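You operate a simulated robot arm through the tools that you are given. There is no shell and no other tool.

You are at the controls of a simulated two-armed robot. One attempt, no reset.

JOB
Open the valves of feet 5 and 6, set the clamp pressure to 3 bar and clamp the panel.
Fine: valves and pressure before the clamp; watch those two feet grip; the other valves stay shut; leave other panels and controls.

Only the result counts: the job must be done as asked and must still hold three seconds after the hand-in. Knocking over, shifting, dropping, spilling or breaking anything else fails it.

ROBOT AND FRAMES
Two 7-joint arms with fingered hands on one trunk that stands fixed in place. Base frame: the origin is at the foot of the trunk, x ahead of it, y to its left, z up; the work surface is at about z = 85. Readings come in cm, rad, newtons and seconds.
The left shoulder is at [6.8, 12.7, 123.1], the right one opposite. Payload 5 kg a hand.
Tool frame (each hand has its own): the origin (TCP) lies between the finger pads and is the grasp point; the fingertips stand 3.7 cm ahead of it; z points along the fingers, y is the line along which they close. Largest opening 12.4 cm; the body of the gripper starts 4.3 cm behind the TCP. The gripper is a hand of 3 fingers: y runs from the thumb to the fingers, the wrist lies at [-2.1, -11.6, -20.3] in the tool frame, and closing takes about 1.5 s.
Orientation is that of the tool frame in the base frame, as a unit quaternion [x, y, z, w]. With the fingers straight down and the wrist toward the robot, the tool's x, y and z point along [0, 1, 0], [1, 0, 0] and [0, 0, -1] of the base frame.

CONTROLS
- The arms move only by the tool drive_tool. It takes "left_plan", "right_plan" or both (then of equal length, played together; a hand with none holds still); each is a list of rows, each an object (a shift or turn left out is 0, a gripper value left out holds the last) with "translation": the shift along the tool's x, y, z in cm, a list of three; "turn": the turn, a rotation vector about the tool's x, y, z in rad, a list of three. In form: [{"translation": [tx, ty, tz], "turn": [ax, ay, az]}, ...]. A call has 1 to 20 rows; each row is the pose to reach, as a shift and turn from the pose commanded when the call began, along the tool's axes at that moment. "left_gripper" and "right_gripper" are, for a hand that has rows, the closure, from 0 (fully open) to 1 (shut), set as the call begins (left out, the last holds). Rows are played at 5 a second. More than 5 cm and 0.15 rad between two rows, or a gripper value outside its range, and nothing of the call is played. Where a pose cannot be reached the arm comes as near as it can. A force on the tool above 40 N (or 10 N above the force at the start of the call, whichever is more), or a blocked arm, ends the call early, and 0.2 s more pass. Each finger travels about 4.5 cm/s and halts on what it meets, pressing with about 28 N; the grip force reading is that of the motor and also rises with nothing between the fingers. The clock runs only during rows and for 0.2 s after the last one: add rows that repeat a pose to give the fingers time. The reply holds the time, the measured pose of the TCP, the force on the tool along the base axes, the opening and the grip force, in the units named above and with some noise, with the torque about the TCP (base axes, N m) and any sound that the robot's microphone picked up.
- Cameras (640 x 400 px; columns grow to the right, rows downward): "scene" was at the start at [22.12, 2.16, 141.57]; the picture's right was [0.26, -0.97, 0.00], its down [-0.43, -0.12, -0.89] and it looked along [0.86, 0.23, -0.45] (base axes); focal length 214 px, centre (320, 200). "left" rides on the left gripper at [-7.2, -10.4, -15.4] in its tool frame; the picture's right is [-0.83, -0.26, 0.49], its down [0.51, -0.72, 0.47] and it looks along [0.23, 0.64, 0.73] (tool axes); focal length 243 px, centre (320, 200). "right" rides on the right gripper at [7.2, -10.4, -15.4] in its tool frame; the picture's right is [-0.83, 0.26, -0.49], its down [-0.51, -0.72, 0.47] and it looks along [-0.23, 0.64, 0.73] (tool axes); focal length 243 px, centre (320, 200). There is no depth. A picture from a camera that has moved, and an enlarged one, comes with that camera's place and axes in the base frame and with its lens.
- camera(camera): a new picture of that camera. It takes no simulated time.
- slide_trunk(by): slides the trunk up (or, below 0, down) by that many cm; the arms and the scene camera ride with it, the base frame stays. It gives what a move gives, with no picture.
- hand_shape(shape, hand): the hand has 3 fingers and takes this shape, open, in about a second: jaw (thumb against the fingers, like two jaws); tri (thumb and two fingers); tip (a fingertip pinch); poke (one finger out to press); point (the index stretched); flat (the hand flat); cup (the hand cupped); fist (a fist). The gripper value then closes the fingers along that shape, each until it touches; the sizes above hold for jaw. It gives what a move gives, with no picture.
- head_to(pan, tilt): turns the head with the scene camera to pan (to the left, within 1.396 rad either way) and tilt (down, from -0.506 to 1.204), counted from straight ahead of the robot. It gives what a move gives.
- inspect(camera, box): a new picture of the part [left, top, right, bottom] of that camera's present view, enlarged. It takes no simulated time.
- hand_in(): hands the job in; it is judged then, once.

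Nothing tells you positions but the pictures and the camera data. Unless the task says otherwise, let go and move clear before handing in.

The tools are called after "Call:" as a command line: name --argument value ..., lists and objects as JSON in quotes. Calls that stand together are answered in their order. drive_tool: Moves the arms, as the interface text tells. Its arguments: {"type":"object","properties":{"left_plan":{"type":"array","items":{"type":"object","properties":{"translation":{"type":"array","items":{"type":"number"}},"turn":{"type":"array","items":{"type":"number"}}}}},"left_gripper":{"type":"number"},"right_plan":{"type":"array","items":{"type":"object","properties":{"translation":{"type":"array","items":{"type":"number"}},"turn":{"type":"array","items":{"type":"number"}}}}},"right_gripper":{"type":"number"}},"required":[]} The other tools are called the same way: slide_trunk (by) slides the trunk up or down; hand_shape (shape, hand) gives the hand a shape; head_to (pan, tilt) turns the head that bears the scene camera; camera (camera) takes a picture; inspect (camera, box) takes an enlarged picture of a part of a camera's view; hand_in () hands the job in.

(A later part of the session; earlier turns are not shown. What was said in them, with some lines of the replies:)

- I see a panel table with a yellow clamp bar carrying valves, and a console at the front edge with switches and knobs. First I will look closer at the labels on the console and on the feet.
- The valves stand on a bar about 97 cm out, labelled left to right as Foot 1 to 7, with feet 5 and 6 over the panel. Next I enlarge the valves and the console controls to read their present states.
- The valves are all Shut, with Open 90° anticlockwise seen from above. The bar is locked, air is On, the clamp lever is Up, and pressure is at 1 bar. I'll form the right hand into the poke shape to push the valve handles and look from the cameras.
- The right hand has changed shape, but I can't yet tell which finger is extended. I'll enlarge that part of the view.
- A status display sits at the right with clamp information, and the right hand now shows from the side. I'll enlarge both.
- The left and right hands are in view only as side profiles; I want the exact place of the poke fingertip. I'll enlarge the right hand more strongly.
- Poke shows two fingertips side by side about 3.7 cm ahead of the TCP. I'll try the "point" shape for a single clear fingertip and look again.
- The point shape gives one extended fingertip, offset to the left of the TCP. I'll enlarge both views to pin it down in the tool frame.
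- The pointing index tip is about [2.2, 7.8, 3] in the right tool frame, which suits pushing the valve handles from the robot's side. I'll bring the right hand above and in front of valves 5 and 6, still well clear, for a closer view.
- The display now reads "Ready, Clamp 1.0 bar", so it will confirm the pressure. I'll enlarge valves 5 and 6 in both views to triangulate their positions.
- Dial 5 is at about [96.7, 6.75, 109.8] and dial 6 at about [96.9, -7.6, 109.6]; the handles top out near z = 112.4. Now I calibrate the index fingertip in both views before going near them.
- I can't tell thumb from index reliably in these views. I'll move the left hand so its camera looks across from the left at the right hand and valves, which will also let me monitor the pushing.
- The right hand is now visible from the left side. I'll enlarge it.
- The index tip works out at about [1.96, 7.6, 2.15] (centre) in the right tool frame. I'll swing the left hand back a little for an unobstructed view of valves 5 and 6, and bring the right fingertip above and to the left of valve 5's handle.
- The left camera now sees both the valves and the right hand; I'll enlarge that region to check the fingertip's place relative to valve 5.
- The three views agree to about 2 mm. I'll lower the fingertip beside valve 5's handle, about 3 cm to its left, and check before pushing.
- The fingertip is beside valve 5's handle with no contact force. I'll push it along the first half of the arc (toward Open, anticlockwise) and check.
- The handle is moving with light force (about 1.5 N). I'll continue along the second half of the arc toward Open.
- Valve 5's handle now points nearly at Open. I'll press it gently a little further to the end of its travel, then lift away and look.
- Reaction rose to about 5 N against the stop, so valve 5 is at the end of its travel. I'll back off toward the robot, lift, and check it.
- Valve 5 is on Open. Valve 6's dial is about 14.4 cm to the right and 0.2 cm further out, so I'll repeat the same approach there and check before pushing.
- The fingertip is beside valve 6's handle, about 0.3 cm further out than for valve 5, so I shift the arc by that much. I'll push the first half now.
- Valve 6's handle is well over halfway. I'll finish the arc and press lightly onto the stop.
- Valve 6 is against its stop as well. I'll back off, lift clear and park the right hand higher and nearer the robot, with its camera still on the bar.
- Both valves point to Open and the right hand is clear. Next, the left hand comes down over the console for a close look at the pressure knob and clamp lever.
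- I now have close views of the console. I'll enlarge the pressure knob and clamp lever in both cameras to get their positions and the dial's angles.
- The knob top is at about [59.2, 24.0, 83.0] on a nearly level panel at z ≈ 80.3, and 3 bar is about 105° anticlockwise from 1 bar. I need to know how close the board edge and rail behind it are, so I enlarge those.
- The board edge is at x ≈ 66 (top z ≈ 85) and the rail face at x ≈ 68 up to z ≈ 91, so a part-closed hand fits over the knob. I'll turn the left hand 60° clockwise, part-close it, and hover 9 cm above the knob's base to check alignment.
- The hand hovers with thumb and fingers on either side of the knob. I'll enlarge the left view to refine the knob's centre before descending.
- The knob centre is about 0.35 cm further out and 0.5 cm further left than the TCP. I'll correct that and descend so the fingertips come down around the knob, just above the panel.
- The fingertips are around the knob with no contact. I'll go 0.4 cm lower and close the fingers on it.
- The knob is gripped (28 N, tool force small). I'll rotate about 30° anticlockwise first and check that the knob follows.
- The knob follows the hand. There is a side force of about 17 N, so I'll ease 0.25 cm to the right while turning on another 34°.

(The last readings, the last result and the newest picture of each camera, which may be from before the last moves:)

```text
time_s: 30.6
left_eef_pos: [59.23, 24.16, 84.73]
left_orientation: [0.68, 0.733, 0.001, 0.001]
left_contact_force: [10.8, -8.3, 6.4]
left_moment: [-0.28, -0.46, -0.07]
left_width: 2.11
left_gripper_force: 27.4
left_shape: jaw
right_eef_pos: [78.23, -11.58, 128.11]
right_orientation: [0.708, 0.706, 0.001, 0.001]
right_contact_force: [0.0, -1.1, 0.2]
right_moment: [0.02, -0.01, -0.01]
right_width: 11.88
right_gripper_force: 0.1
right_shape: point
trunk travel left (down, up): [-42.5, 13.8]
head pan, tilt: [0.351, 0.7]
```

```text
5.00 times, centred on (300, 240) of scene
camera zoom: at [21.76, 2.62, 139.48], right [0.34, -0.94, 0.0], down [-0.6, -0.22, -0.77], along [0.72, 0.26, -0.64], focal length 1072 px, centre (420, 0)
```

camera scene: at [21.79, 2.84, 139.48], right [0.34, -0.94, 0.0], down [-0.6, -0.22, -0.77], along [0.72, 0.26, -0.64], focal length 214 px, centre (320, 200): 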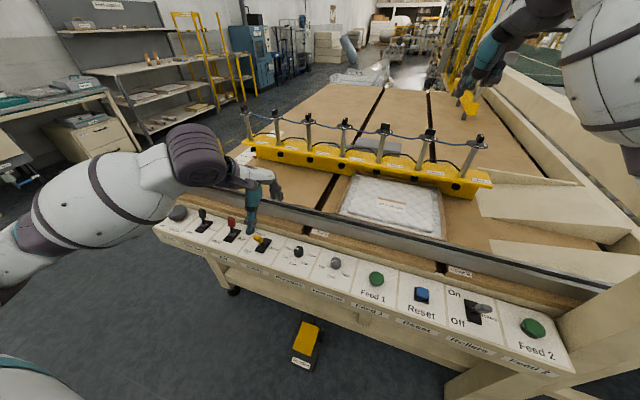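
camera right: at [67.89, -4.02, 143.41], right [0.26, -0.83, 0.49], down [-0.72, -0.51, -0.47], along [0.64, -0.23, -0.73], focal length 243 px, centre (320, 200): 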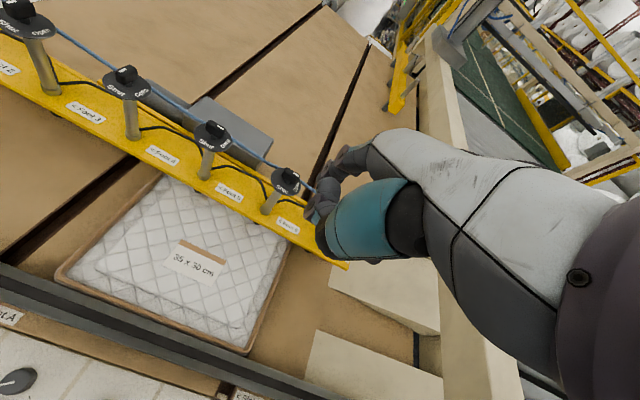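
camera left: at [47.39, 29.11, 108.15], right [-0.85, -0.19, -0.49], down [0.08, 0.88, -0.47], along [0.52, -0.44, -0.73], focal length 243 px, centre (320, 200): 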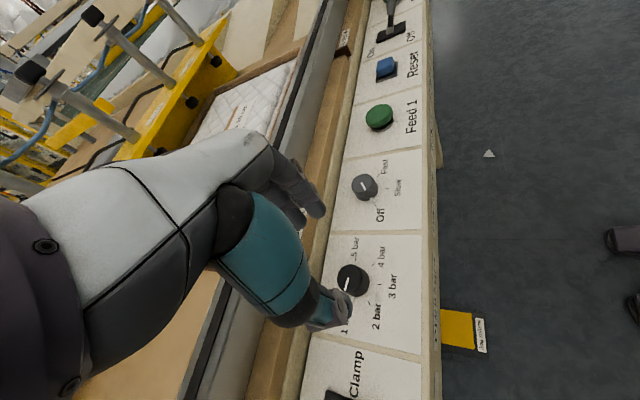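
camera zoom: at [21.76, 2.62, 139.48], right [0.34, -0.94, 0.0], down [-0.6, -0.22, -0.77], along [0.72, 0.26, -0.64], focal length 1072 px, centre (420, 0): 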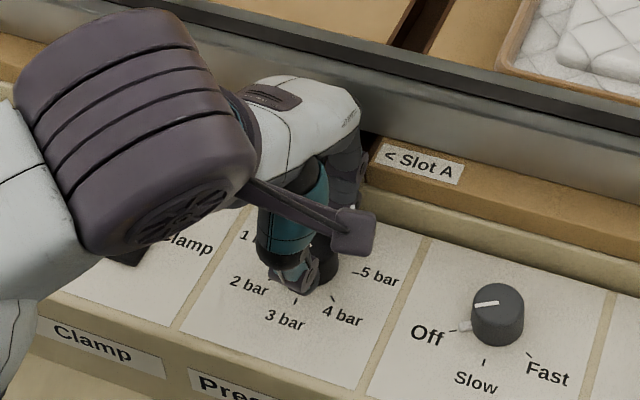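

The knob has turned about 64° with the hand. I'll look at the display to see what pressure it reads now.

Call:
head_to --pan -0.5 --tilt 0.35

Call:
camera --camera "scene"

```text
time_s: 31.7
left_eef_pos: [59.22, 23.98, 84.82]
left_orientation: [0.681, 0.733, 0.002, -0.001]
left_contact_force: [13.2, -6.2, 7.4]
left_moment: [-0.19, -0.52, -0.02]
left_width: 2.11
left_gripper_force: 27.7
left_shape: jaw
right_eef_pos: [78.3, -11.51, 127.98]
right_orientation: [0.708, 0.706, 0.0, 0.0]
right_contact_force: [0.0, -0.1, 0.1]
right_moment: [-0.04, 0.01, 0.02]
right_width: 11.9
right_gripper_force: 0.1
right_shape: point
trunk travel left (down, up): [-42.5, 13.8]
head pan, tilt: [-0.499, 0.351]
```

```text
taken
camera scene: at [21.95, -4.75, 142.61], right [-0.48, -0.88, 0.0], down [-0.3, 0.17, -0.94], along [0.83, -0.45, -0.34], focal length 214 px, centre (320, 200)
```

scene: 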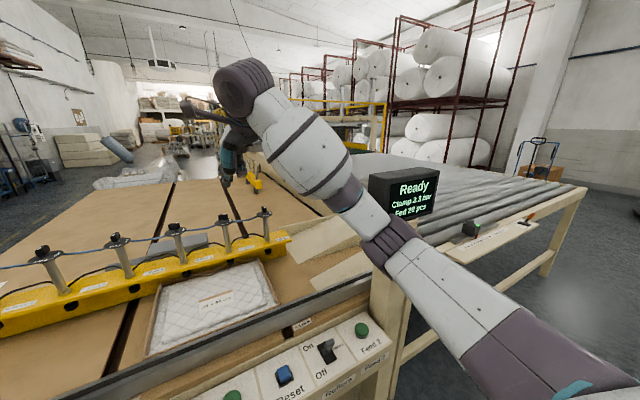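

Call:
inspect --camera "scene" --box '[370, 160, 450, 220]'

```text
6.67 times, centred on (410, 190) of scene
camera zoom: at [21.95, -4.75, 142.61], right [-0.48, -0.88, 0.0], down [-0.3, 0.17, -0.94], along [0.83, -0.45, -0.34], focal length 1430 px, centre (-280, 267)
```

zoom: 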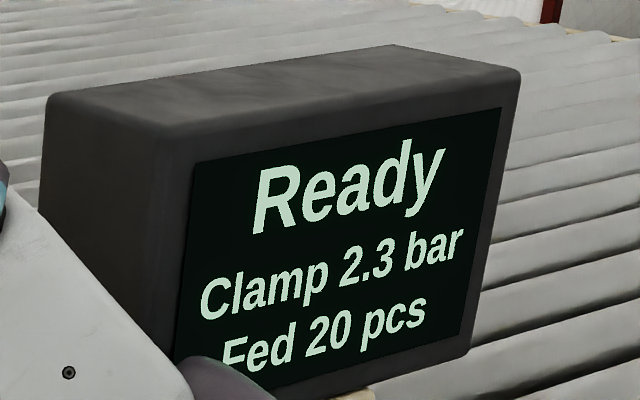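

The display reads 2.3 bar after about 64°, i.e. roughly 50° per bar. I'll turn about 34° more and re-read.

Call:
drive_tool --left_plan '[{"translation": [-0.11, 0.19, -0.1], "turn": [0, 0, -0.06]}, {"translation": [-0.11, 0.19, -0.1], "turn": [0, 0, -0.18]}, {"translation": [-0.11, 0.19, -0.1], "turn": [0, 0, -0.3]}, {"translation": [-0.11, 0.19, -0.1], "turn": [0, 0, -0.42]}, {"translation": [-0.11, 0.19, -0.1], "turn": [0, 0, -0.52]}, {"translation": [-0.11, 0.19, -0.1], "turn": [0, 0, -0.6]}, {"translation": [-0.11, 0.19, -0.1], "turn": [0, 0, -0.6]}]'

Call:
inspect --camera "scene" --box '[370, 160, 450, 220]'

Call:
inspect --camera "left" --box '[250, 150, 450, 360]'

```text
time_s: 33.3
left_eef_pos: [59.52, 23.92, 84.82]
left_orientation: [0.433, 0.901, 0.001, 0.0]
left_contact_force: [7.0, -9.5, -1.6]
left_moment: [-0.21, -0.19, -0.03]
left_width: 2.08
left_gripper_force: 27.7
left_shape: jaw
right_eef_pos: [78.38, -11.33, 128.04]
right_orientation: [0.707, 0.707, 0.001, 0.0]
right_contact_force: [-0.1, 0.1, 0.2]
right_moment: [0.0, 0.01, 0.0]
right_width: 11.89
right_gripper_force: 0.1
right_shape: point
trunk travel left (down, up): [-42.5, 13.8]
head pan, tilt: [-0.499, 0.351]
```

```text
6.67 times, centred on (410, 190) of scene
camera zoom: at [21.97, -4.63, 142.61], right [-0.48, -0.88, 0.0], down [-0.3, 0.17, -0.94], along [0.82, -0.45, -0.34], focal length 1430 px, centre (-280, 267)
```

zoom: 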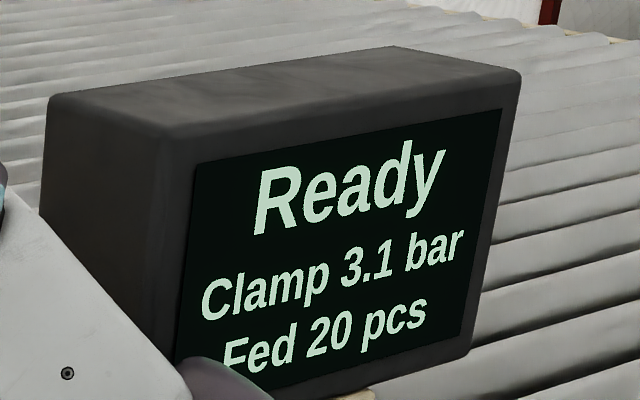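

```text
1.90 times, centred on (350, 255) of left
camera zoom: at [55.73, 11.76, 100.13], right [0.31, -0.81, -0.49], down [-0.88, -0.05, -0.47], along [0.36, 0.58, -0.73], focal length 462 px, centre (263, 95)
```

zoom: 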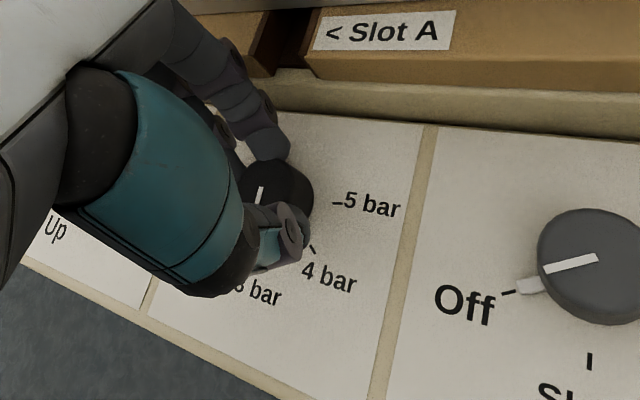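

It reads 3.1 bar, so I went slightly past. I'll turn back about 4° and re-read.

Call:
drive_tool --left_plan '[{"turn": [0, 0, 0.04]}, {"turn": [0, 0, 0.07]}, {"turn": [0, 0, 0.07]}]'

Call:
inspect --camera "scene" --box '[370, 160, 450, 220]'

```text
time_s: 34.1
left_eef_pos: [59.5, 24.0, 84.86]
left_orientation: [0.465, 0.885, 0.0, 0.001]
left_contact_force: [6.0, -7.1, -5.2]
left_moment: [-0.2, -0.18, -0.04]
left_width: 2.06
left_gripper_force: 27.7
left_shape: jaw
right_eef_pos: [78.36, -11.42, 128.12]
right_orientation: [0.707, 0.707, 0.001, -0.001]
right_contact_force: [0.0, 0.0, -0.8]
right_moment: [0.0, 0.01, -0.05]
right_width: 11.92
right_gripper_force: 0.0
right_shape: point
trunk travel left (down, up): [-42.5, 13.8]
head pan, tilt: [-0.499, 0.351]
```

```text
6.67 times, centred on (410, 190) of scene
camera zoom: at [21.97, -4.63, 142.6], right [-0.48, -0.88, 0.0], down [-0.3, 0.17, -0.94], along [0.82, -0.45, -0.34], focal length 1430 px, centre (-280, 267)
```

zoom: 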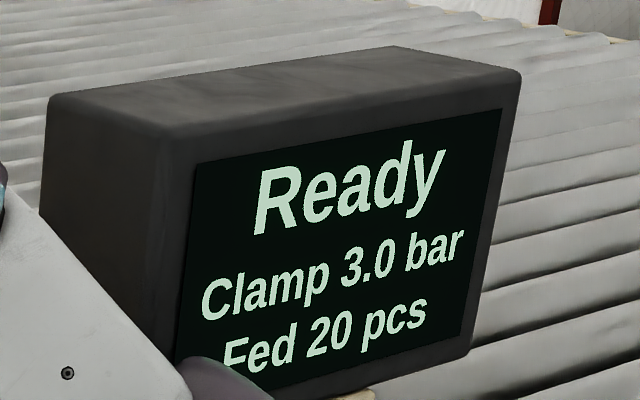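

The display shows 3.0 bar. I'll open the fingers in place, lift straight up and confirm the reading holds.

Call:
drive_tool --left_plan '[{"translation": [0, 0, 0]}, {"translation": [0, 0, 0]}, {"translation": [0, 0, 0]}, {"translation": [0, 0, 0]}, {"translation": [0, 0, 0]}, {"translation": [0, 0, 0]}]' --left_gripper 0.42

Call:
inspect --camera "scene" --box '[370, 160, 450, 220]'

Call:
inspect --camera "left" --box '[250, 150, 450, 360]'

```text
time_s: 35.5
left_eef_pos: [59.47, 24.07, 84.8]
left_orientation: [0.466, 0.885, 0.0, 0.0]
left_contact_force: [-7.0, -0.1, 1.8]
left_moment: [0.03, -0.13, 0.14]
left_width: 6.98
left_gripper_force: 0.0
left_shape: jaw
right_eef_pos: [78.41, -11.29, 128.03]
right_orientation: [0.707, 0.707, 0.001, 0.0]
right_contact_force: [-0.1, 0.0, 0.4]
right_moment: [-0.01, -0.02, 0.0]
right_width: 11.9
right_gripper_force: 0.0
right_shape: point
trunk travel left (down, up): [-42.5, 13.8]
head pan, tilt: [-0.499, 0.351]
```

```text
6.67 times, centred on (410, 190) of scene
camera zoom: at [21.95, -4.61, 142.62], right [-0.48, -0.88, 0.0], down [-0.3, 0.17, -0.94], along [0.82, -0.45, -0.34], focal length 1430 px, centre (-280, 267)
```

zoom: 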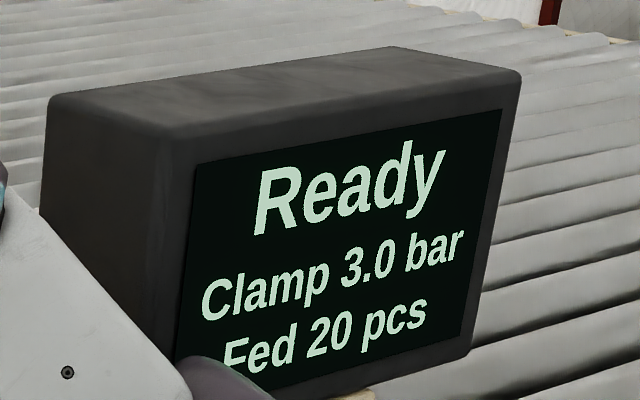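

```text
1.90 times, centred on (350, 255) of left
camera zoom: at [54.87, 12.07, 100.19], right [0.26, -0.83, -0.49], down [-0.88, 0.01, -0.47], along [0.4, 0.55, -0.73], focal length 462 px, centre (263, 95)
```

zoom: 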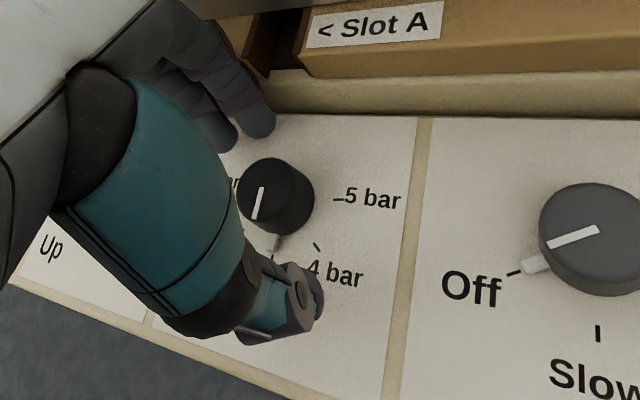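

Pressure holds at 3.0, but one finger touches the rim behind (7 N). I'll close the fingers slightly and lift straight up.

Call:
drive_tool --left_plan '[{"translation": [0, 0, 0]}, {"translation": [0, 0, 0]}, {"translation": [0, 0, -1.0]}, {"translation": [0, 0, -3.0]}, {"translation": [0, 0, -6.0]}, {"translation": [0, 0, -9.5]}, {"translation": [0, 0, -13.0]}]' --left_gripper 0.52

Call:
inspect --camera "scene" --box '[370, 160, 450, 220]'

Call:
camera --camera "left"

```text
time_s: 37.1
left_eef_pos: [59.42, 24.08, 98.03]
left_orientation: [0.466, 0.885, 0.0, 0.001]
left_contact_force: [-0.3, -0.1, -0.6]
left_moment: [-0.03, 0.02, 0.0]
left_width: 5.96
left_gripper_force: 0.2
left_shape: jaw
right_eef_pos: [78.46, -11.31, 128.09]
right_orientation: [0.707, 0.707, 0.001, -0.001]
right_contact_force: [-0.1, -0.7, 0.1]
right_moment: [-0.01, 0.02, -0.01]
right_width: 11.91
right_gripper_force: 0.1
right_shape: point
trunk travel left (down, up): [-42.5, 13.8]
head pan, tilt: [-0.499, 0.351]
```

```text
6.67 times, centred on (410, 190) of scene
camera zoom: at [21.96, -4.55, 142.62], right [-0.48, -0.88, 0.0], down [-0.3, 0.16, -0.94], along [0.83, -0.45, -0.34], focal length 1430 px, centre (-280, 267)
```

zoom: 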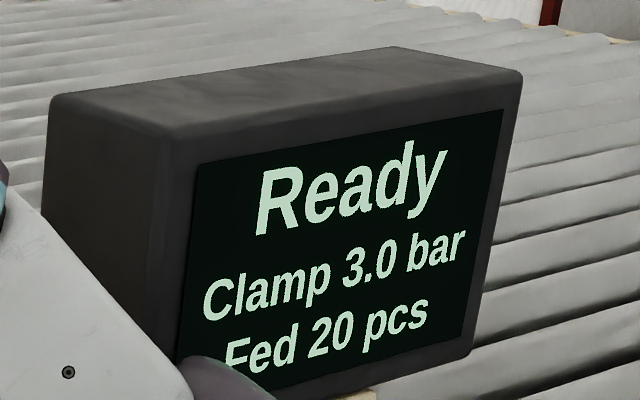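

```text
taken
camera left: at [54.96, 12.12, 113.27], right [0.26, -0.83, -0.49], down [-0.88, 0.01, -0.47], along [0.4, 0.55, -0.73], focal length 243 px, centre (320, 200)
```

left: 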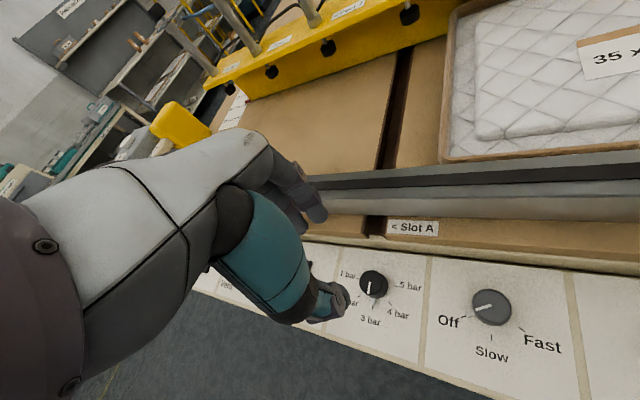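

The hand is clear and the pressure still reads 3.0 bar. I'll check the knob's pointer against the 3-bar tick.

Call:
inspect --camera "left" --box '[330, 250, 430, 340]'

Call:
head_to --pan 0.35 --tilt 0.7

Call:
inspect --camera "scene" --box '[180, 190, 340, 290]'

```text
4.44 times, centred on (380, 295) of left
camera zoom: at [54.96, 12.12, 113.27], right [0.26, -0.83, -0.49], down [-0.88, 0.01, -0.47], along [0.4, 0.55, -0.73], focal length 1078 px, centre (53, -222)
```

zoom: 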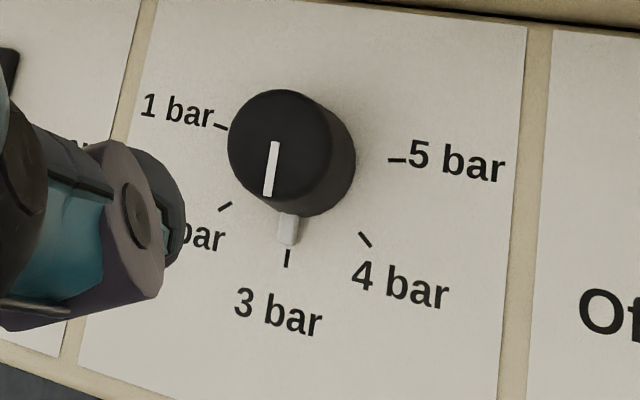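

```text
time_s: 38.3
left_eef_pos: [59.59, 24.08, 97.88]
left_orientation: [0.466, 0.885, 0.0, 0.001]
left_contact_force: [-0.1, 0.0, 0.2]
left_moment: [0.05, -0.01, 0.03]
left_width: 5.96
left_gripper_force: 0.1
left_shape: jaw
right_eef_pos: [78.35, -11.34, 128.02]
right_orientation: [0.707, 0.707, 0.001, 0.0]
right_contact_force: [-0.1, -1.0, -0.4]
right_moment: [0.01, -0.02, -0.02]
right_width: 11.91
right_gripper_force: 0.2
right_shape: point
trunk travel left (down, up): [-42.5, 13.8]
head pan, tilt: [0.351, 0.7]
```

```text
4.00 times, centred on (260, 240) of scene
camera zoom: at [21.78, 2.82, 139.48], right [0.34, -0.94, 0.0], down [-0.6, -0.22, -0.77], along [0.72, 0.26, -0.64], focal length 858 px, centre (560, 40)
```

zoom: 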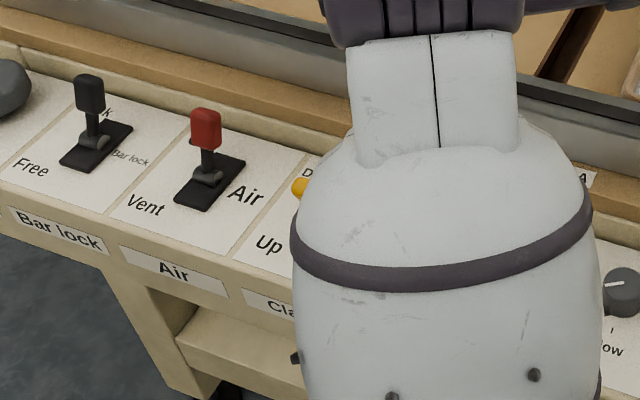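

The pointer is exactly on 3 bar. The clamp lever's pivot is about [58.4, 36.8, 81], its tip about [55.8, 36.8, 87.6] leaning toward the robot (Up). I'll close the left fingers, turn the hand straight and move to the robot side of the lever, still high; and I check the valves once more before clamping.

Call:
drive_tool --left_plan '[{"translation": [2.6, 0, -0.5], "turn": [0, 0, 0.1]}, {"translation": [5.2, -0.1, -1.0], "turn": [0, 0, 0.2]}, {"translation": [7.8, -0.1, -1.0], "turn": [0, 0, 0.3]}, {"translation": [10.4, -0.1, -1.0], "turn": [0, 0, 0.4]}, {"translation": [13.0, -0.2, -0.5], "turn": [0, 0, 0.5]}, {"translation": [15.5, -0.2, 0], "turn": [0, 0, 0.604]}, {"translation": [15.5, -0.2, 0], "turn": [0, 0, 0.604]}]' --left_gripper 1.0

Call:
camera --camera "left"

Call:
camera --camera "scene"

Call:
inspect --camera "right" --box '[0, 0, 360, 280]'

```text
time_s: 39.9
left_eef_pos: [53.68, 37.98, 94.97]
left_orientation: [0.685, 0.727, 0.041, 0.021]
left_contact_force: [1.5, 1.6, 0.8]
left_moment: [-0.13, 0.04, -0.05]
left_width: 0.01
left_gripper_force: 27.8
left_shape: jaw
left hand out of reach, approached as far as the arm can: row 4, 5, 6, 7
right_eef_pos: [78.35, -11.06, 127.99]
right_orientation: [0.708, 0.706, 0.0, 0.0]
right_contact_force: [0.5, -1.3, -1.4]
right_moment: [0.08, 0.0, 0.01]
right_width: 11.88
right_gripper_force: 0.1
right_shape: point
trunk travel left (down, up): [-42.5, 13.8]
head pan, tilt: [0.351, 0.7]
```

```text
taken
camera left: at [42.27, 29.59, 109.04], right [-0.17, -0.83, -0.53], down [-0.71, 0.48, -0.52], along [0.69, 0.29, -0.67], focal length 243 px, centre (320, 200)
```

left: 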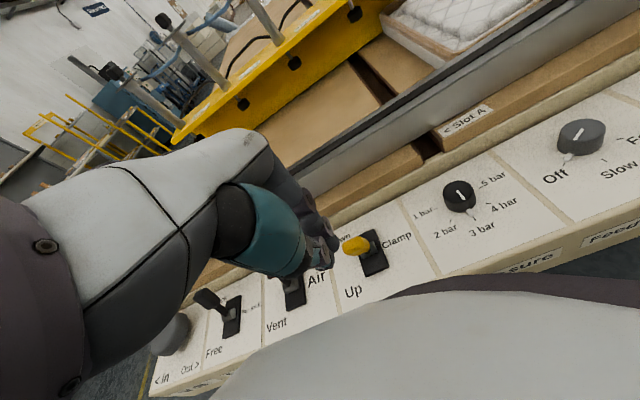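

```text
taken
camera scene: at [21.88, 3.16, 139.45], right [0.34, -0.94, 0.0], down [-0.6, -0.22, -0.76], along [0.72, 0.26, -0.64], focal length 214 px, centre (320, 200)
```

scene: 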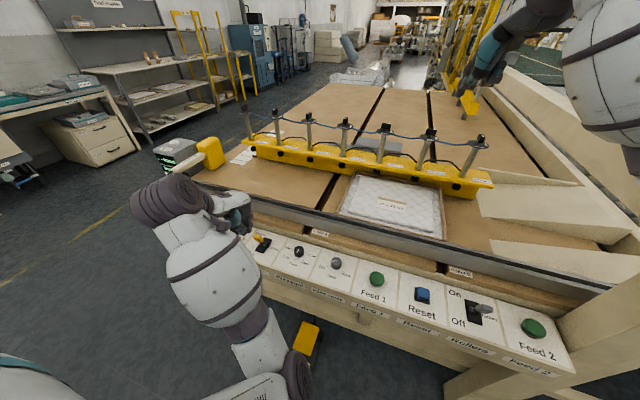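

```text
1.43 times, centred on (180, 140) of right
camera zoom: at [68.05, -3.84, 143.31], right [0.26, -0.83, 0.49], down [-0.72, -0.51, -0.47], along [0.64, -0.24, -0.73], focal length 347 px, centre (520, 286)
```

zoom: 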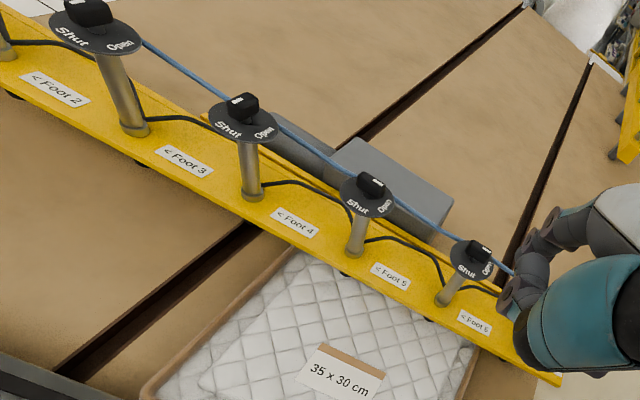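

The straight-on pose by the lever is too close in for the left arm. I'll instead turn the hand about 50° clockwise, which puts the wrist to the left where it can reach, and lift a little while doing so.

Call:
drive_tool --left_plan '[{"translation": [0, 0, -1.0], "turn": [0, 0, 0.12]}, {"translation": [0, 0, -2.0], "turn": [0, 0, 0.24]}, {"translation": [0, 0, -2.0], "turn": [0, 0, 0.36]}, {"translation": [0, 0, -2.0], "turn": [0, 0, 0.48]}, {"translation": [0, 0, -2.0], "turn": [0, 0, 0.6]}, {"translation": [0, 0, -2.0], "turn": [0, 0, 0.72]}, {"translation": [0, 0, -2.0], "turn": [0, 0, 0.85]}, {"translation": [0, 0, -2.0], "turn": [0, 0, 0.85]}]'

Call:
camera --camera "left"

Call:
camera --camera "scene"

```text
time_s: 41.7
left_eef_pos: [50.53, 36.76, 99.76]
left_orientation: [0.936, 0.352, 0.0, 0.001]
left_contact_force: [0.0, -0.1, -0.1]
left_moment: [-0.02, 0.01, -0.04]
left_width: 0.02
left_gripper_force: 28.1
left_shape: jaw
left hand out of reach, approached as far as the arm can: row 1
right_eef_pos: [78.3, -11.23, 128.17]
right_orientation: [0.708, 0.706, 0.001, 0.001]
right_contact_force: [0.6, 0.7, 0.0]
right_moment: [0.03, 0.01, -0.02]
right_width: 11.9
right_gripper_force: 0.0
right_shape: point
trunk travel left (down, up): [-42.5, 13.8]
head pan, tilt: [0.351, 0.7]
```

```text
taken
camera left: at [38.23, 39.8, 115.04], right [-0.8, -0.35, -0.49], down [-0.09, 0.88, -0.47], along [0.6, -0.33, -0.73], focal length 243 px, centre (320, 200)
```

left: 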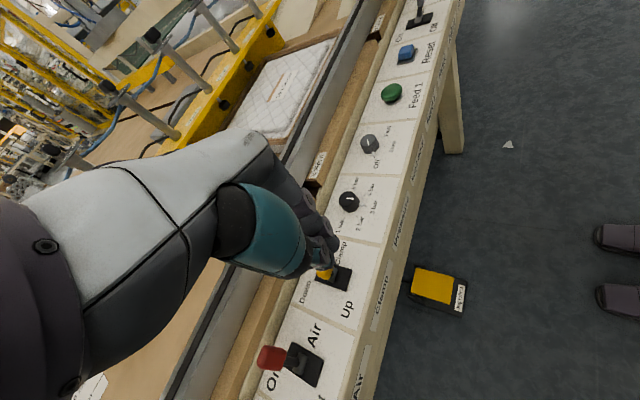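

```text
taken
camera scene: at [21.78, 2.9, 139.47], right [0.34, -0.94, 0.0], down [-0.6, -0.22, -0.77], along [0.72, 0.26, -0.64], focal length 214 px, centre (320, 200)
```

scene: 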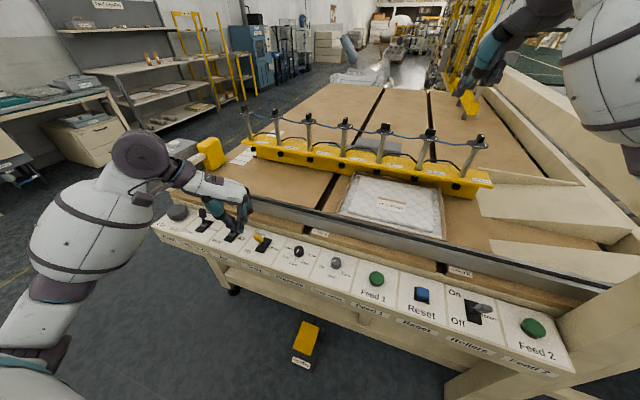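

The hand is now properly posed at [50.5, 36.8, 99.8], on the robot side of the lever. I'll enlarge both views to check the fingertip cluster and lever before descending.

Call:
inspect --camera "left" --box '[260, 200, 400, 340]'

Call:
inspect --camera "scene" --box '[200, 180, 300, 265]'

```text
2.86 times, centred on (330, 270) of left
camera zoom: at [38.23, 39.8, 115.04], right [-0.8, -0.35, -0.49], down [-0.09, 0.88, -0.47], along [0.6, -0.33, -0.73], focal length 693 px, centre (291, 0)
```

zoom: 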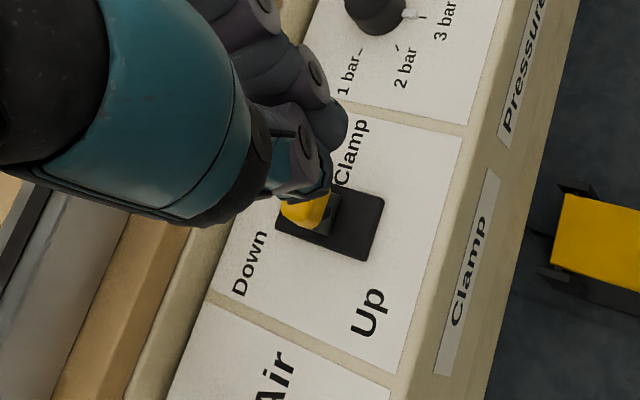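

```text
4.71 times, centred on (250, 222) of scene
camera zoom: at [21.78, 2.9, 139.47], right [0.34, -0.94, 0.0], down [-0.6, -0.22, -0.77], along [0.72, 0.26, -0.64], focal length 1009 px, centre (649, 94)
```

zoom: 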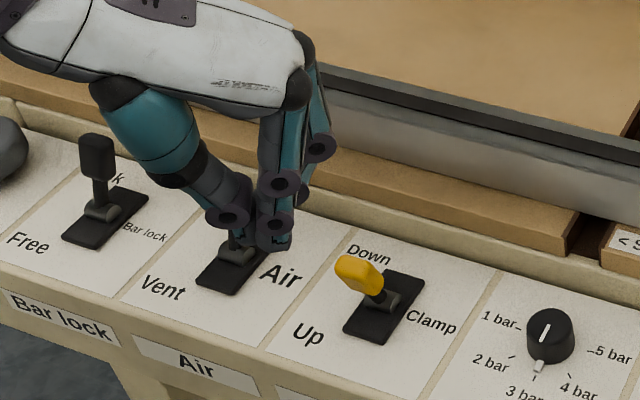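

The closed fingertips are centred at about [50.1, 36.1], directly on the robot side of the lever. I'll descend so the tips are at lever-handle height.

Call:
drive_tool --left_plan '[{"translation": [0, 0, 3.5]}, {"translation": [0, 0, 7.0]}, {"translation": [0, 0, 10.0]}, {"translation": [0, 0, 11.7]}, {"translation": [0, 0, 11.7]}]'

Call:
inspect --camera "left" --box '[260, 180, 400, 320]'

Call:
inspect --camera "scene" --box '[200, 200, 300, 285]'

```text
time_s: 42.9
left_eef_pos: [50.63, 36.86, 88.02]
left_orientation: [0.936, 0.352, 0.0, 0.001]
left_contact_force: [0.3, 0.4, 0.0]
left_moment: [0.02, 0.01, -0.01]
left_width: 0.01
left_gripper_force: 28.2
left_shape: jaw
right_eef_pos: [78.41, -11.24, 127.99]
right_orientation: [0.708, 0.707, 0.0, 0.0]
right_contact_force: [0.7, 0.5, 0.3]
right_moment: [0.01, -0.04, -0.01]
right_width: 11.91
right_gripper_force: 0.1
right_shape: point
trunk travel left (down, up): [-42.5, 13.8]
head pan, tilt: [0.351, 0.7]
```

```text
2.86 times, centred on (330, 250) of left
camera zoom: at [38.18, 39.84, 103.29], right [-0.8, -0.35, -0.49], down [-0.09, 0.88, -0.47], along [0.6, -0.33, -0.73], focal length 693 px, centre (291, 57)
```

zoom: 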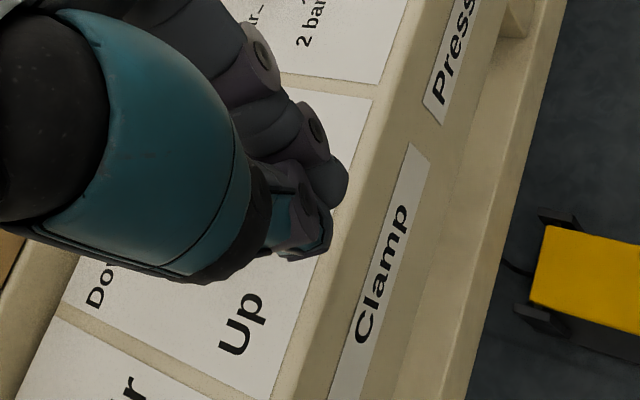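

```text
4.71 times, centred on (250, 242) of scene
camera zoom: at [21.79, 2.9, 139.47], right [0.34, -0.94, 0.0], down [-0.6, -0.22, -0.77], along [0.72, 0.26, -0.64], focal length 1009 px, centre (649, 0)
```

zoom: 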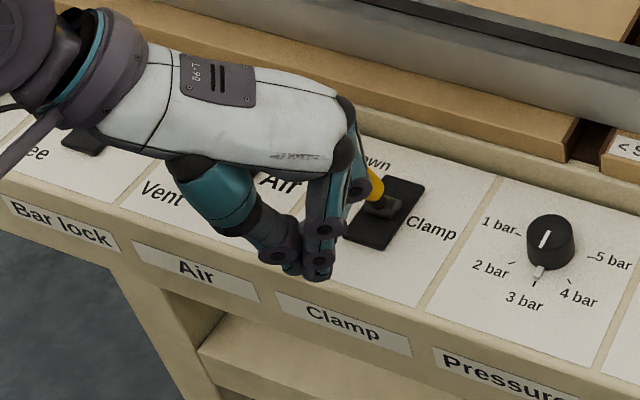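

No contact yet and the leading finger is lined up with the lever. I'll push forward 3.2 cm and watch the force.

Call:
drive_tool --left_plan '[{"translation": [0.6, 0.53, 0]}, {"translation": [1.2, 1.05, 0]}, {"translation": [1.8, 1.58, 0]}, {"translation": [2.4, 2.11, 0]}, {"translation": [2.4, 2.11, 0]}]'

Call:
inspect --camera "scene" --box '[200, 200, 300, 285]'

Call:
inspect --camera "left" --box '[260, 180, 400, 320]'

```text
time_s: 44.1
left_eef_pos: [53.7, 36.82, 88.18]
left_orientation: [0.936, 0.352, 0.001, 0.001]
left_contact_force: [-0.6, -0.1, 0.3]
left_moment: [-0.03, 0.0, 0.02]
left_width: 0.0
left_gripper_force: 28.1
left_shape: jaw
right_eef_pos: [78.35, -11.22, 128.16]
right_orientation: [0.708, 0.706, 0.0, 0.001]
right_contact_force: [0.5, 0.1, -0.2]
right_moment: [-0.01, 0.0, 0.01]
right_width: 11.91
right_gripper_force: 0.1
right_shape: point
trunk travel left (down, up): [-42.5, 13.8]
head pan, tilt: [0.351, 0.7]
```

```text
4.71 times, centred on (250, 242) of scene
camera zoom: at [21.79, 2.9, 139.47], right [0.34, -0.94, 0.0], down [-0.6, -0.22, -0.77], along [0.72, 0.26, -0.64], focal length 1009 px, centre (649, 0)
```

zoom: 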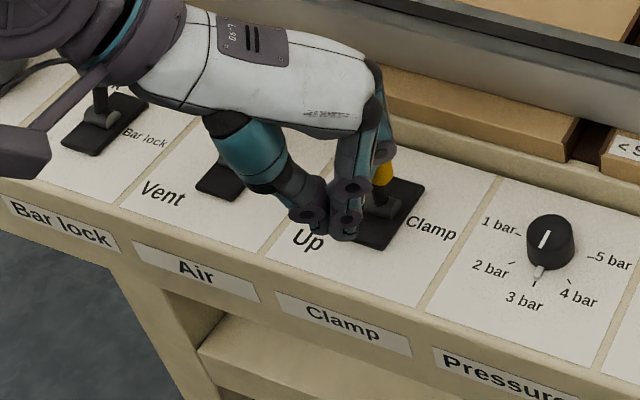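

```text
2.86 times, centred on (330, 250) of left
camera zoom: at [41.33, 39.87, 103.49], right [-0.8, -0.35, -0.49], down [-0.09, 0.88, -0.47], along [0.6, -0.33, -0.73], focal length 693 px, centre (291, 57)
```

zoom: 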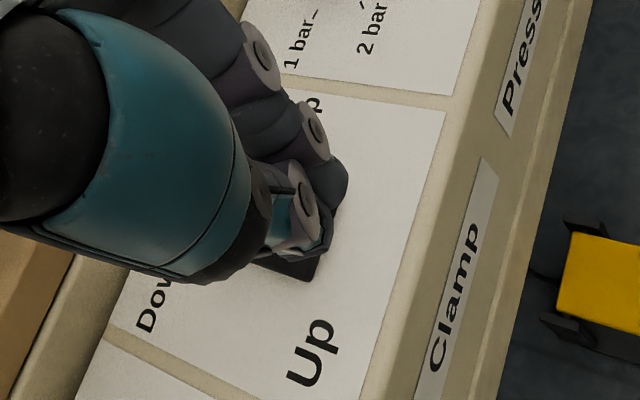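

The lever is becoming upright with hardly any force. I'll keep pushing forward another 2.4 cm.

Call:
drive_tool --left_plan '[{"translation": [0.45, 0.4, 0]}, {"translation": [0.9, 0.79, 0]}, {"translation": [1.35, 1.19, 0]}, {"translation": [1.8, 1.58, 0]}, {"translation": [1.8, 1.58, 0]}]'

Call:
inspect --camera "scene" --box '[200, 200, 300, 285]'

Call:
camera --camera "right"

```text
time_s: 45.3
left_eef_pos: [56.06, 36.75, 88.06]
left_orientation: [0.936, 0.351, 0.0, 0.001]
left_contact_force: [-13.5, -0.3, 1.6]
left_moment: [-0.01, -0.01, -0.13]
left_width: 0.0
left_gripper_force: 27.7
left_shape: jaw
right_eef_pos: [78.34, -11.24, 128.1]
right_orientation: [0.707, 0.707, 0.0, 0.001]
right_contact_force: [0.7, -0.1, 0.1]
right_moment: [0.03, 0.04, 0.01]
right_width: 11.9
right_gripper_force: 0.0
right_shape: point
trunk travel left (down, up): [-42.5, 13.8]
head pan, tilt: [0.351, 0.7]
```

```text
4.71 times, centred on (250, 242) of scene
camera zoom: at [21.77, 2.84, 139.48], right [0.34, -0.94, 0.0], down [-0.6, -0.22, -0.77], along [0.72, 0.26, -0.64], focal length 1009 px, centre (649, 0)
```

zoom: 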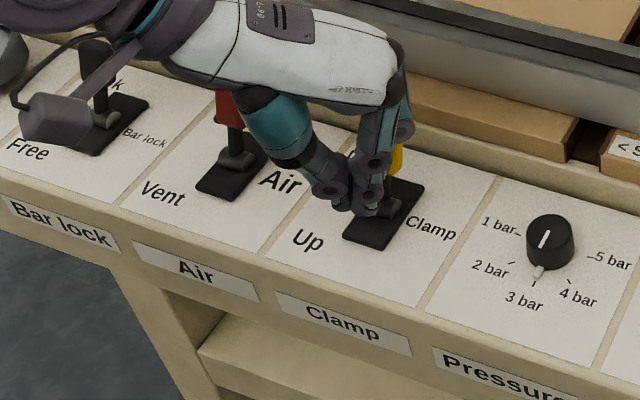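

```text
taken
camera right: at [67.91, -4.08, 143.4], right [0.26, -0.83, 0.49], down [-0.72, -0.51, -0.47], along [0.64, -0.23, -0.73], focal length 243 px, centre (320, 200)
```

right: 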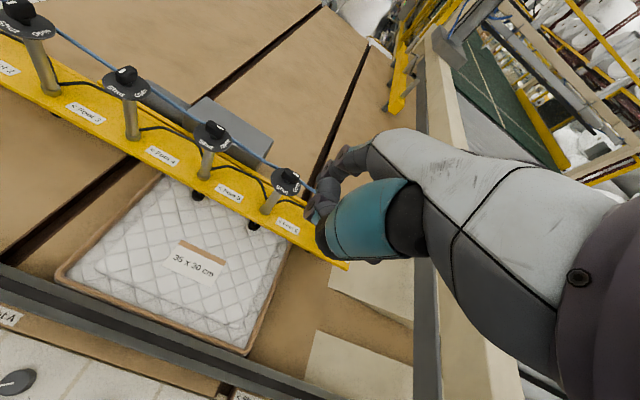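

The push met 13.5 N, and feet 5 and 6 appear to have come down on the panel. I'll enlarge the views to confirm.

Call:
inspect --camera "right" --box '[100, 100, 360, 290]'

Call:
inspect --camera "scene" --box '[230, 100, 500, 250]'

Call:
inspect --camera "scene" --box '[330, 130, 430, 210]'

```text
2.11 times, centred on (230, 195) of right
camera zoom: at [67.91, -4.08, 143.4], right [0.26, -0.83, 0.49], down [-0.72, -0.51, -0.47], along [0.64, -0.23, -0.73], focal length 511 px, centre (510, 210)
```

zoom: 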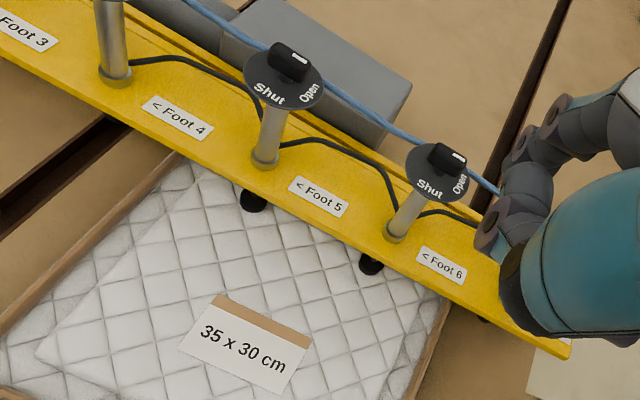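

```text
2.37 times, centred on (365, 175) of scene
camera zoom: at [21.77, 2.84, 139.48], right [0.34, -0.94, 0.0], down [-0.6, -0.22, -0.77], along [0.72, 0.26, -0.64], focal length 508 px, centre (213, 259)
```

zoom: 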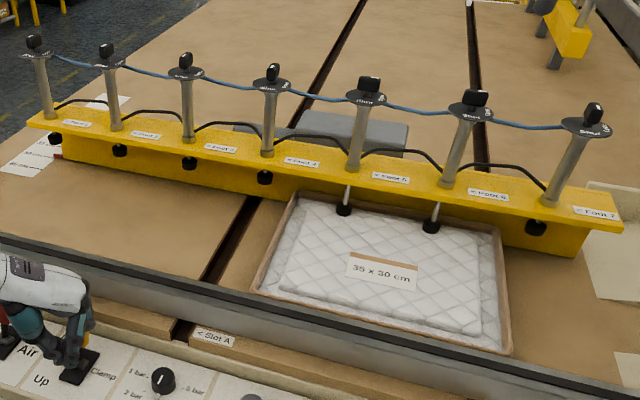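

```text
5.00 times, centred on (380, 170) of scene
camera zoom: at [21.77, 2.84, 139.48], right [0.34, -0.94, 0.0], down [-0.6, -0.22, -0.77], along [0.72, 0.26, -0.64], focal length 1072 px, centre (20, 350)
```

zoom: 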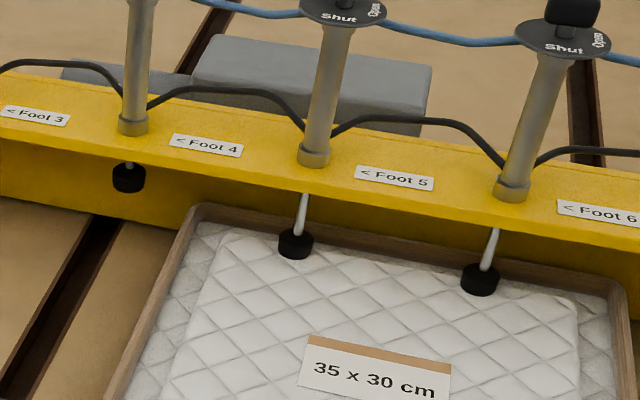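

Feet 5 and 6 have come down and grip the panel; feet 1–4 and 7 stay up. I'll back the left hand off the lever, lift it away, and confirm the lever stays Down.

Call:
drive_tool --left_plan '[{"translation": [-0.75, -0.66, 0]}, {"translation": [-2.25, -1.98, 0]}, {"translation": [-4.1, -3.6, 0]}, {"translation": [-4.1, -3.6, -3.5]}, {"translation": [-4.1, -3.6, -7.5]}, {"translation": [-4.1, -3.6, -11.5]}, {"translation": [-4.1, -5.6, -15.0]}, {"translation": [-4.1, -8.0, -18.5]}]'

Call:
camera --camera "scene"

Call:
inspect --camera "scene" --box '[160, 190, 340, 300]'

Call:
camera --camera "left"

```text
time_s: 47.1
left_eef_pos: [47.8, 40.3, 106.64]
left_orientation: [0.936, 0.351, 0.0, 0.0]
left_contact_force: [0.6, -0.7, 0.3]
left_moment: [0.0, -0.02, -0.02]
left_width: 0.0
left_gripper_force: 28.2
left_shape: jaw
right_eef_pos: [78.38, -11.31, 128.13]
right_orientation: [0.707, 0.707, 0.001, 0.001]
right_contact_force: [-0.5, 0.3, -0.5]
right_moment: [0.01, -0.02, 0.02]
right_width: 11.91
right_gripper_force: 0.1
right_shape: point
trunk travel left (down, up): [-42.5, 13.8]
head pan, tilt: [0.351, 0.7]
```

```text
taken
camera scene: at [21.78, 2.86, 139.48], right [0.34, -0.94, 0.0], down [-0.6, -0.22, -0.77], along [0.72, 0.26, -0.64], focal length 214 px, centre (320, 200)
```

scene: 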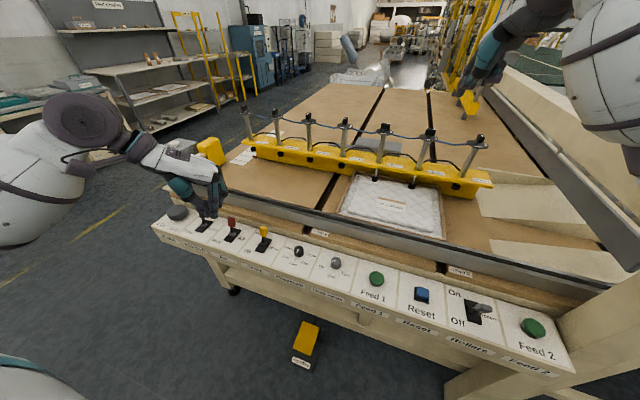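

```text
3.56 times, centred on (250, 245) of scene
camera zoom: at [21.78, 2.86, 139.48], right [0.34, -0.94, 0.0], down [-0.6, -0.22, -0.77], along [0.72, 0.26, -0.64], focal length 763 px, centre (569, 40)
```

zoom: 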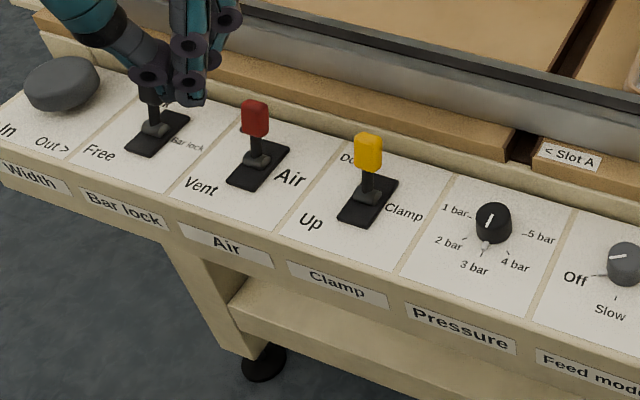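

```text
taken
camera left: at [35.46, 43.26, 121.89], right [-0.8, -0.35, -0.49], down [-0.09, 0.88, -0.47], along [0.6, -0.33, -0.73], focal length 243 px, centre (320, 200)
```

left: 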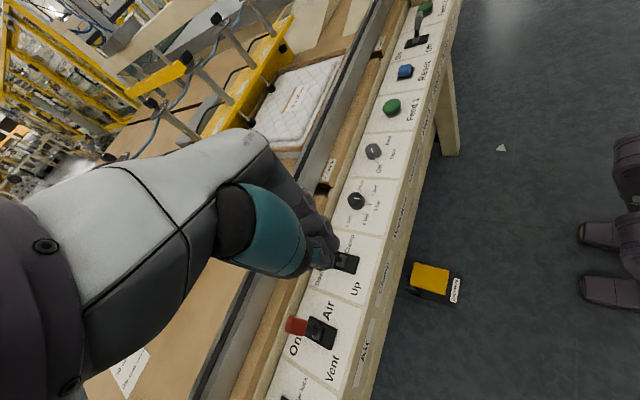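

The lever stays Down and the other console controls are unchanged. Now I check the display and the feet one last time.

Call:
head_to --pan -0.4 --tilt 0.4

Call:
camera --camera "scene"

Call:
inspect --camera "right" --box '[0, 0, 360, 280]'

```text
time_s: 48.2
left_eef_pos: [47.87, 40.28, 106.62]
left_orientation: [0.936, 0.352, 0.001, 0.001]
left_contact_force: [-0.1, 0.2, 0.6]
left_moment: [-0.04, 0.0, -0.02]
left_width: 0.0
left_gripper_force: 28.2
left_shape: jaw
right_eef_pos: [78.39, -11.39, 128.11]
right_orientation: [0.708, 0.707, 0.0, 0.001]
right_contact_force: [0.6, -0.5, -0.3]
right_moment: [0.02, 0.0, 0.01]
right_width: 11.9
right_gripper_force: 0.0
right_shape: point
trunk travel left (down, up): [-42.5, 13.8]
head pan, tilt: [-0.4, 0.4]
```

```text
taken
camera scene: at [22.33, -3.66, 142.16], right [-0.39, -0.92, 0.0], down [-0.36, 0.15, -0.92], along [0.85, -0.36, -0.39], focal length 214 px, centre (320, 200)
```

scene: 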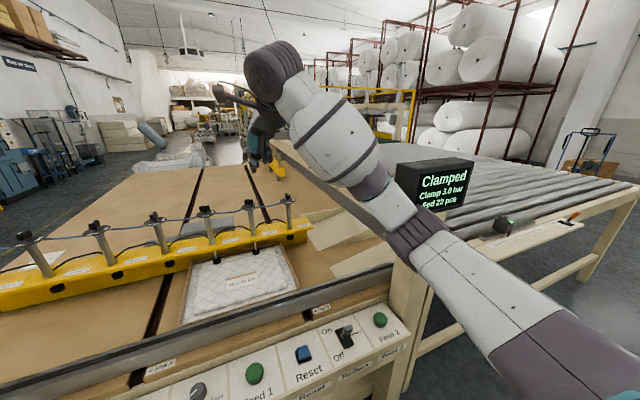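

```text
1.43 times, centred on (180, 140) of right
camera zoom: at [67.92, -4.07, 143.38], right [0.26, -0.83, 0.49], down [-0.72, -0.51, -0.47], along [0.64, -0.23, -0.73], focal length 347 px, centre (520, 286)
```

zoom: 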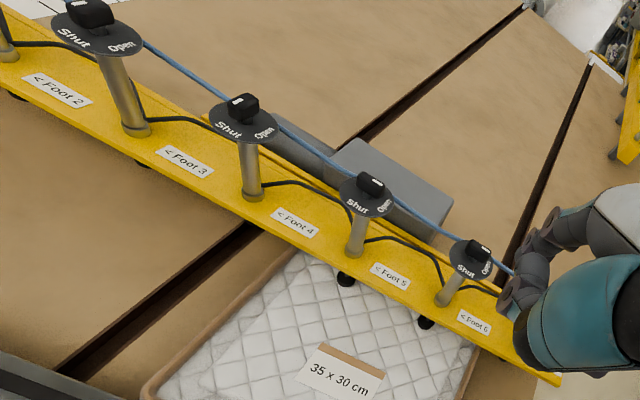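

Call:
inspect --camera "scene" --box '[390, 155, 480, 220]'

Call:
inspect --camera "scene" --box '[0, 180, 320, 330]'

Call:
inspect --camera "scene" --box '[190, 190, 310, 270]'

```text
6.15 times, centred on (435, 188) of scene
camera zoom: at [22.33, -3.66, 142.16], right [-0.39, -0.92, 0.0], down [-0.36, 0.15, -0.92], along [0.85, -0.36, -0.39], focal length 1320 px, centre (-388, 277)
```

zoom: 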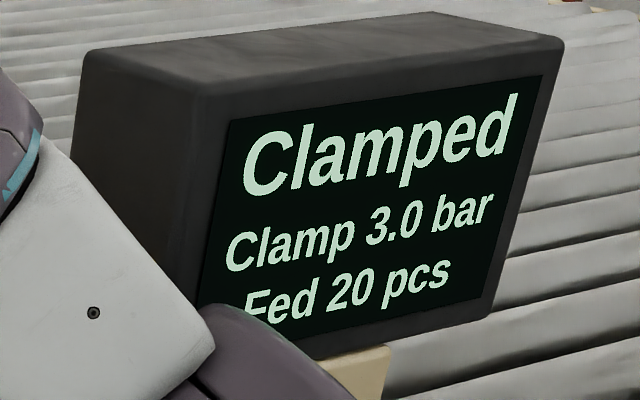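

```text
2.00 times, centred on (160, 255) of scene
camera zoom: at [22.33, -3.66, 142.16], right [-0.39, -0.92, 0.0], down [-0.36, 0.15, -0.92], along [0.85, -0.36, -0.39], focal length 429 px, centre (640, 90)
```

zoom: 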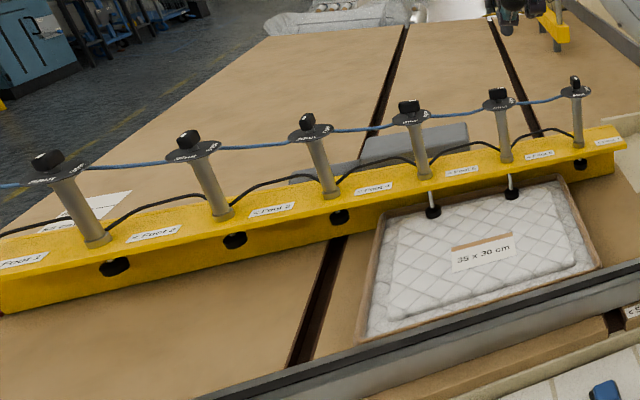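

```text
5.00 times, centred on (250, 230) of scene
camera zoom: at [22.33, -3.66, 142.16], right [-0.39, -0.92, 0.0], down [-0.36, 0.15, -0.92], along [0.85, -0.36, -0.39], focal length 1072 px, centre (670, 50)
```

zoom: 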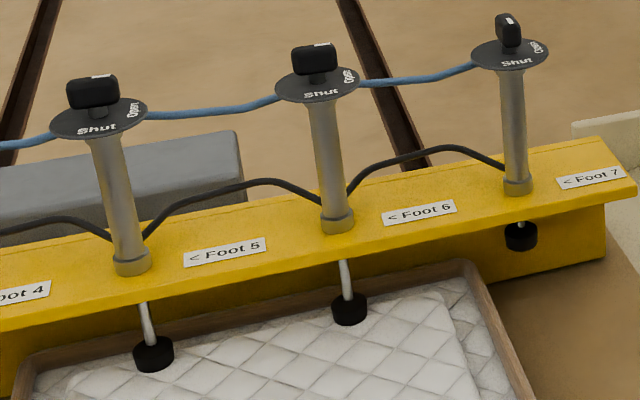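

The display reads "Clamped, Clamp 3.0 bar". Feet 5 and 6 are pressed on the panel, valves 1–4 and 7 are still Shut, and both hands are clear, so I'm handing the job in.

Call:
hand_in

```text
The job is handed in.
```

The panel is clamped at 3 bar on feet 5 and 6, and the job is handed in. I have no verdict back beyond confirmation that it was received.

- **Valves:** 5 and 6 were opened first, each turned to its stop. Valves 1–4 and 7 are still shut.
- **Pressure:** I then set the knob to 3 bar. The display read 3.0 bar before and after clamping.
- **Clamp:** I pushed the lever to Down last. It stayed there after I let go, and the display reads "Clamped".
- **Grip:** I checked the feet in the camera views. Feet 5 and 6 came down onto the panel and stayed, while feet 1–4 and 7 stayed up.

While I was releasing the pressure knob, a left finger pressed on something fixed beside it with about 7 N, most likely the console rim. I closed the fingers slightly and lifted clear, and nothing appeared to move. I did not touch the bar lock, air or feed controls, and both hands are clear of the bench.
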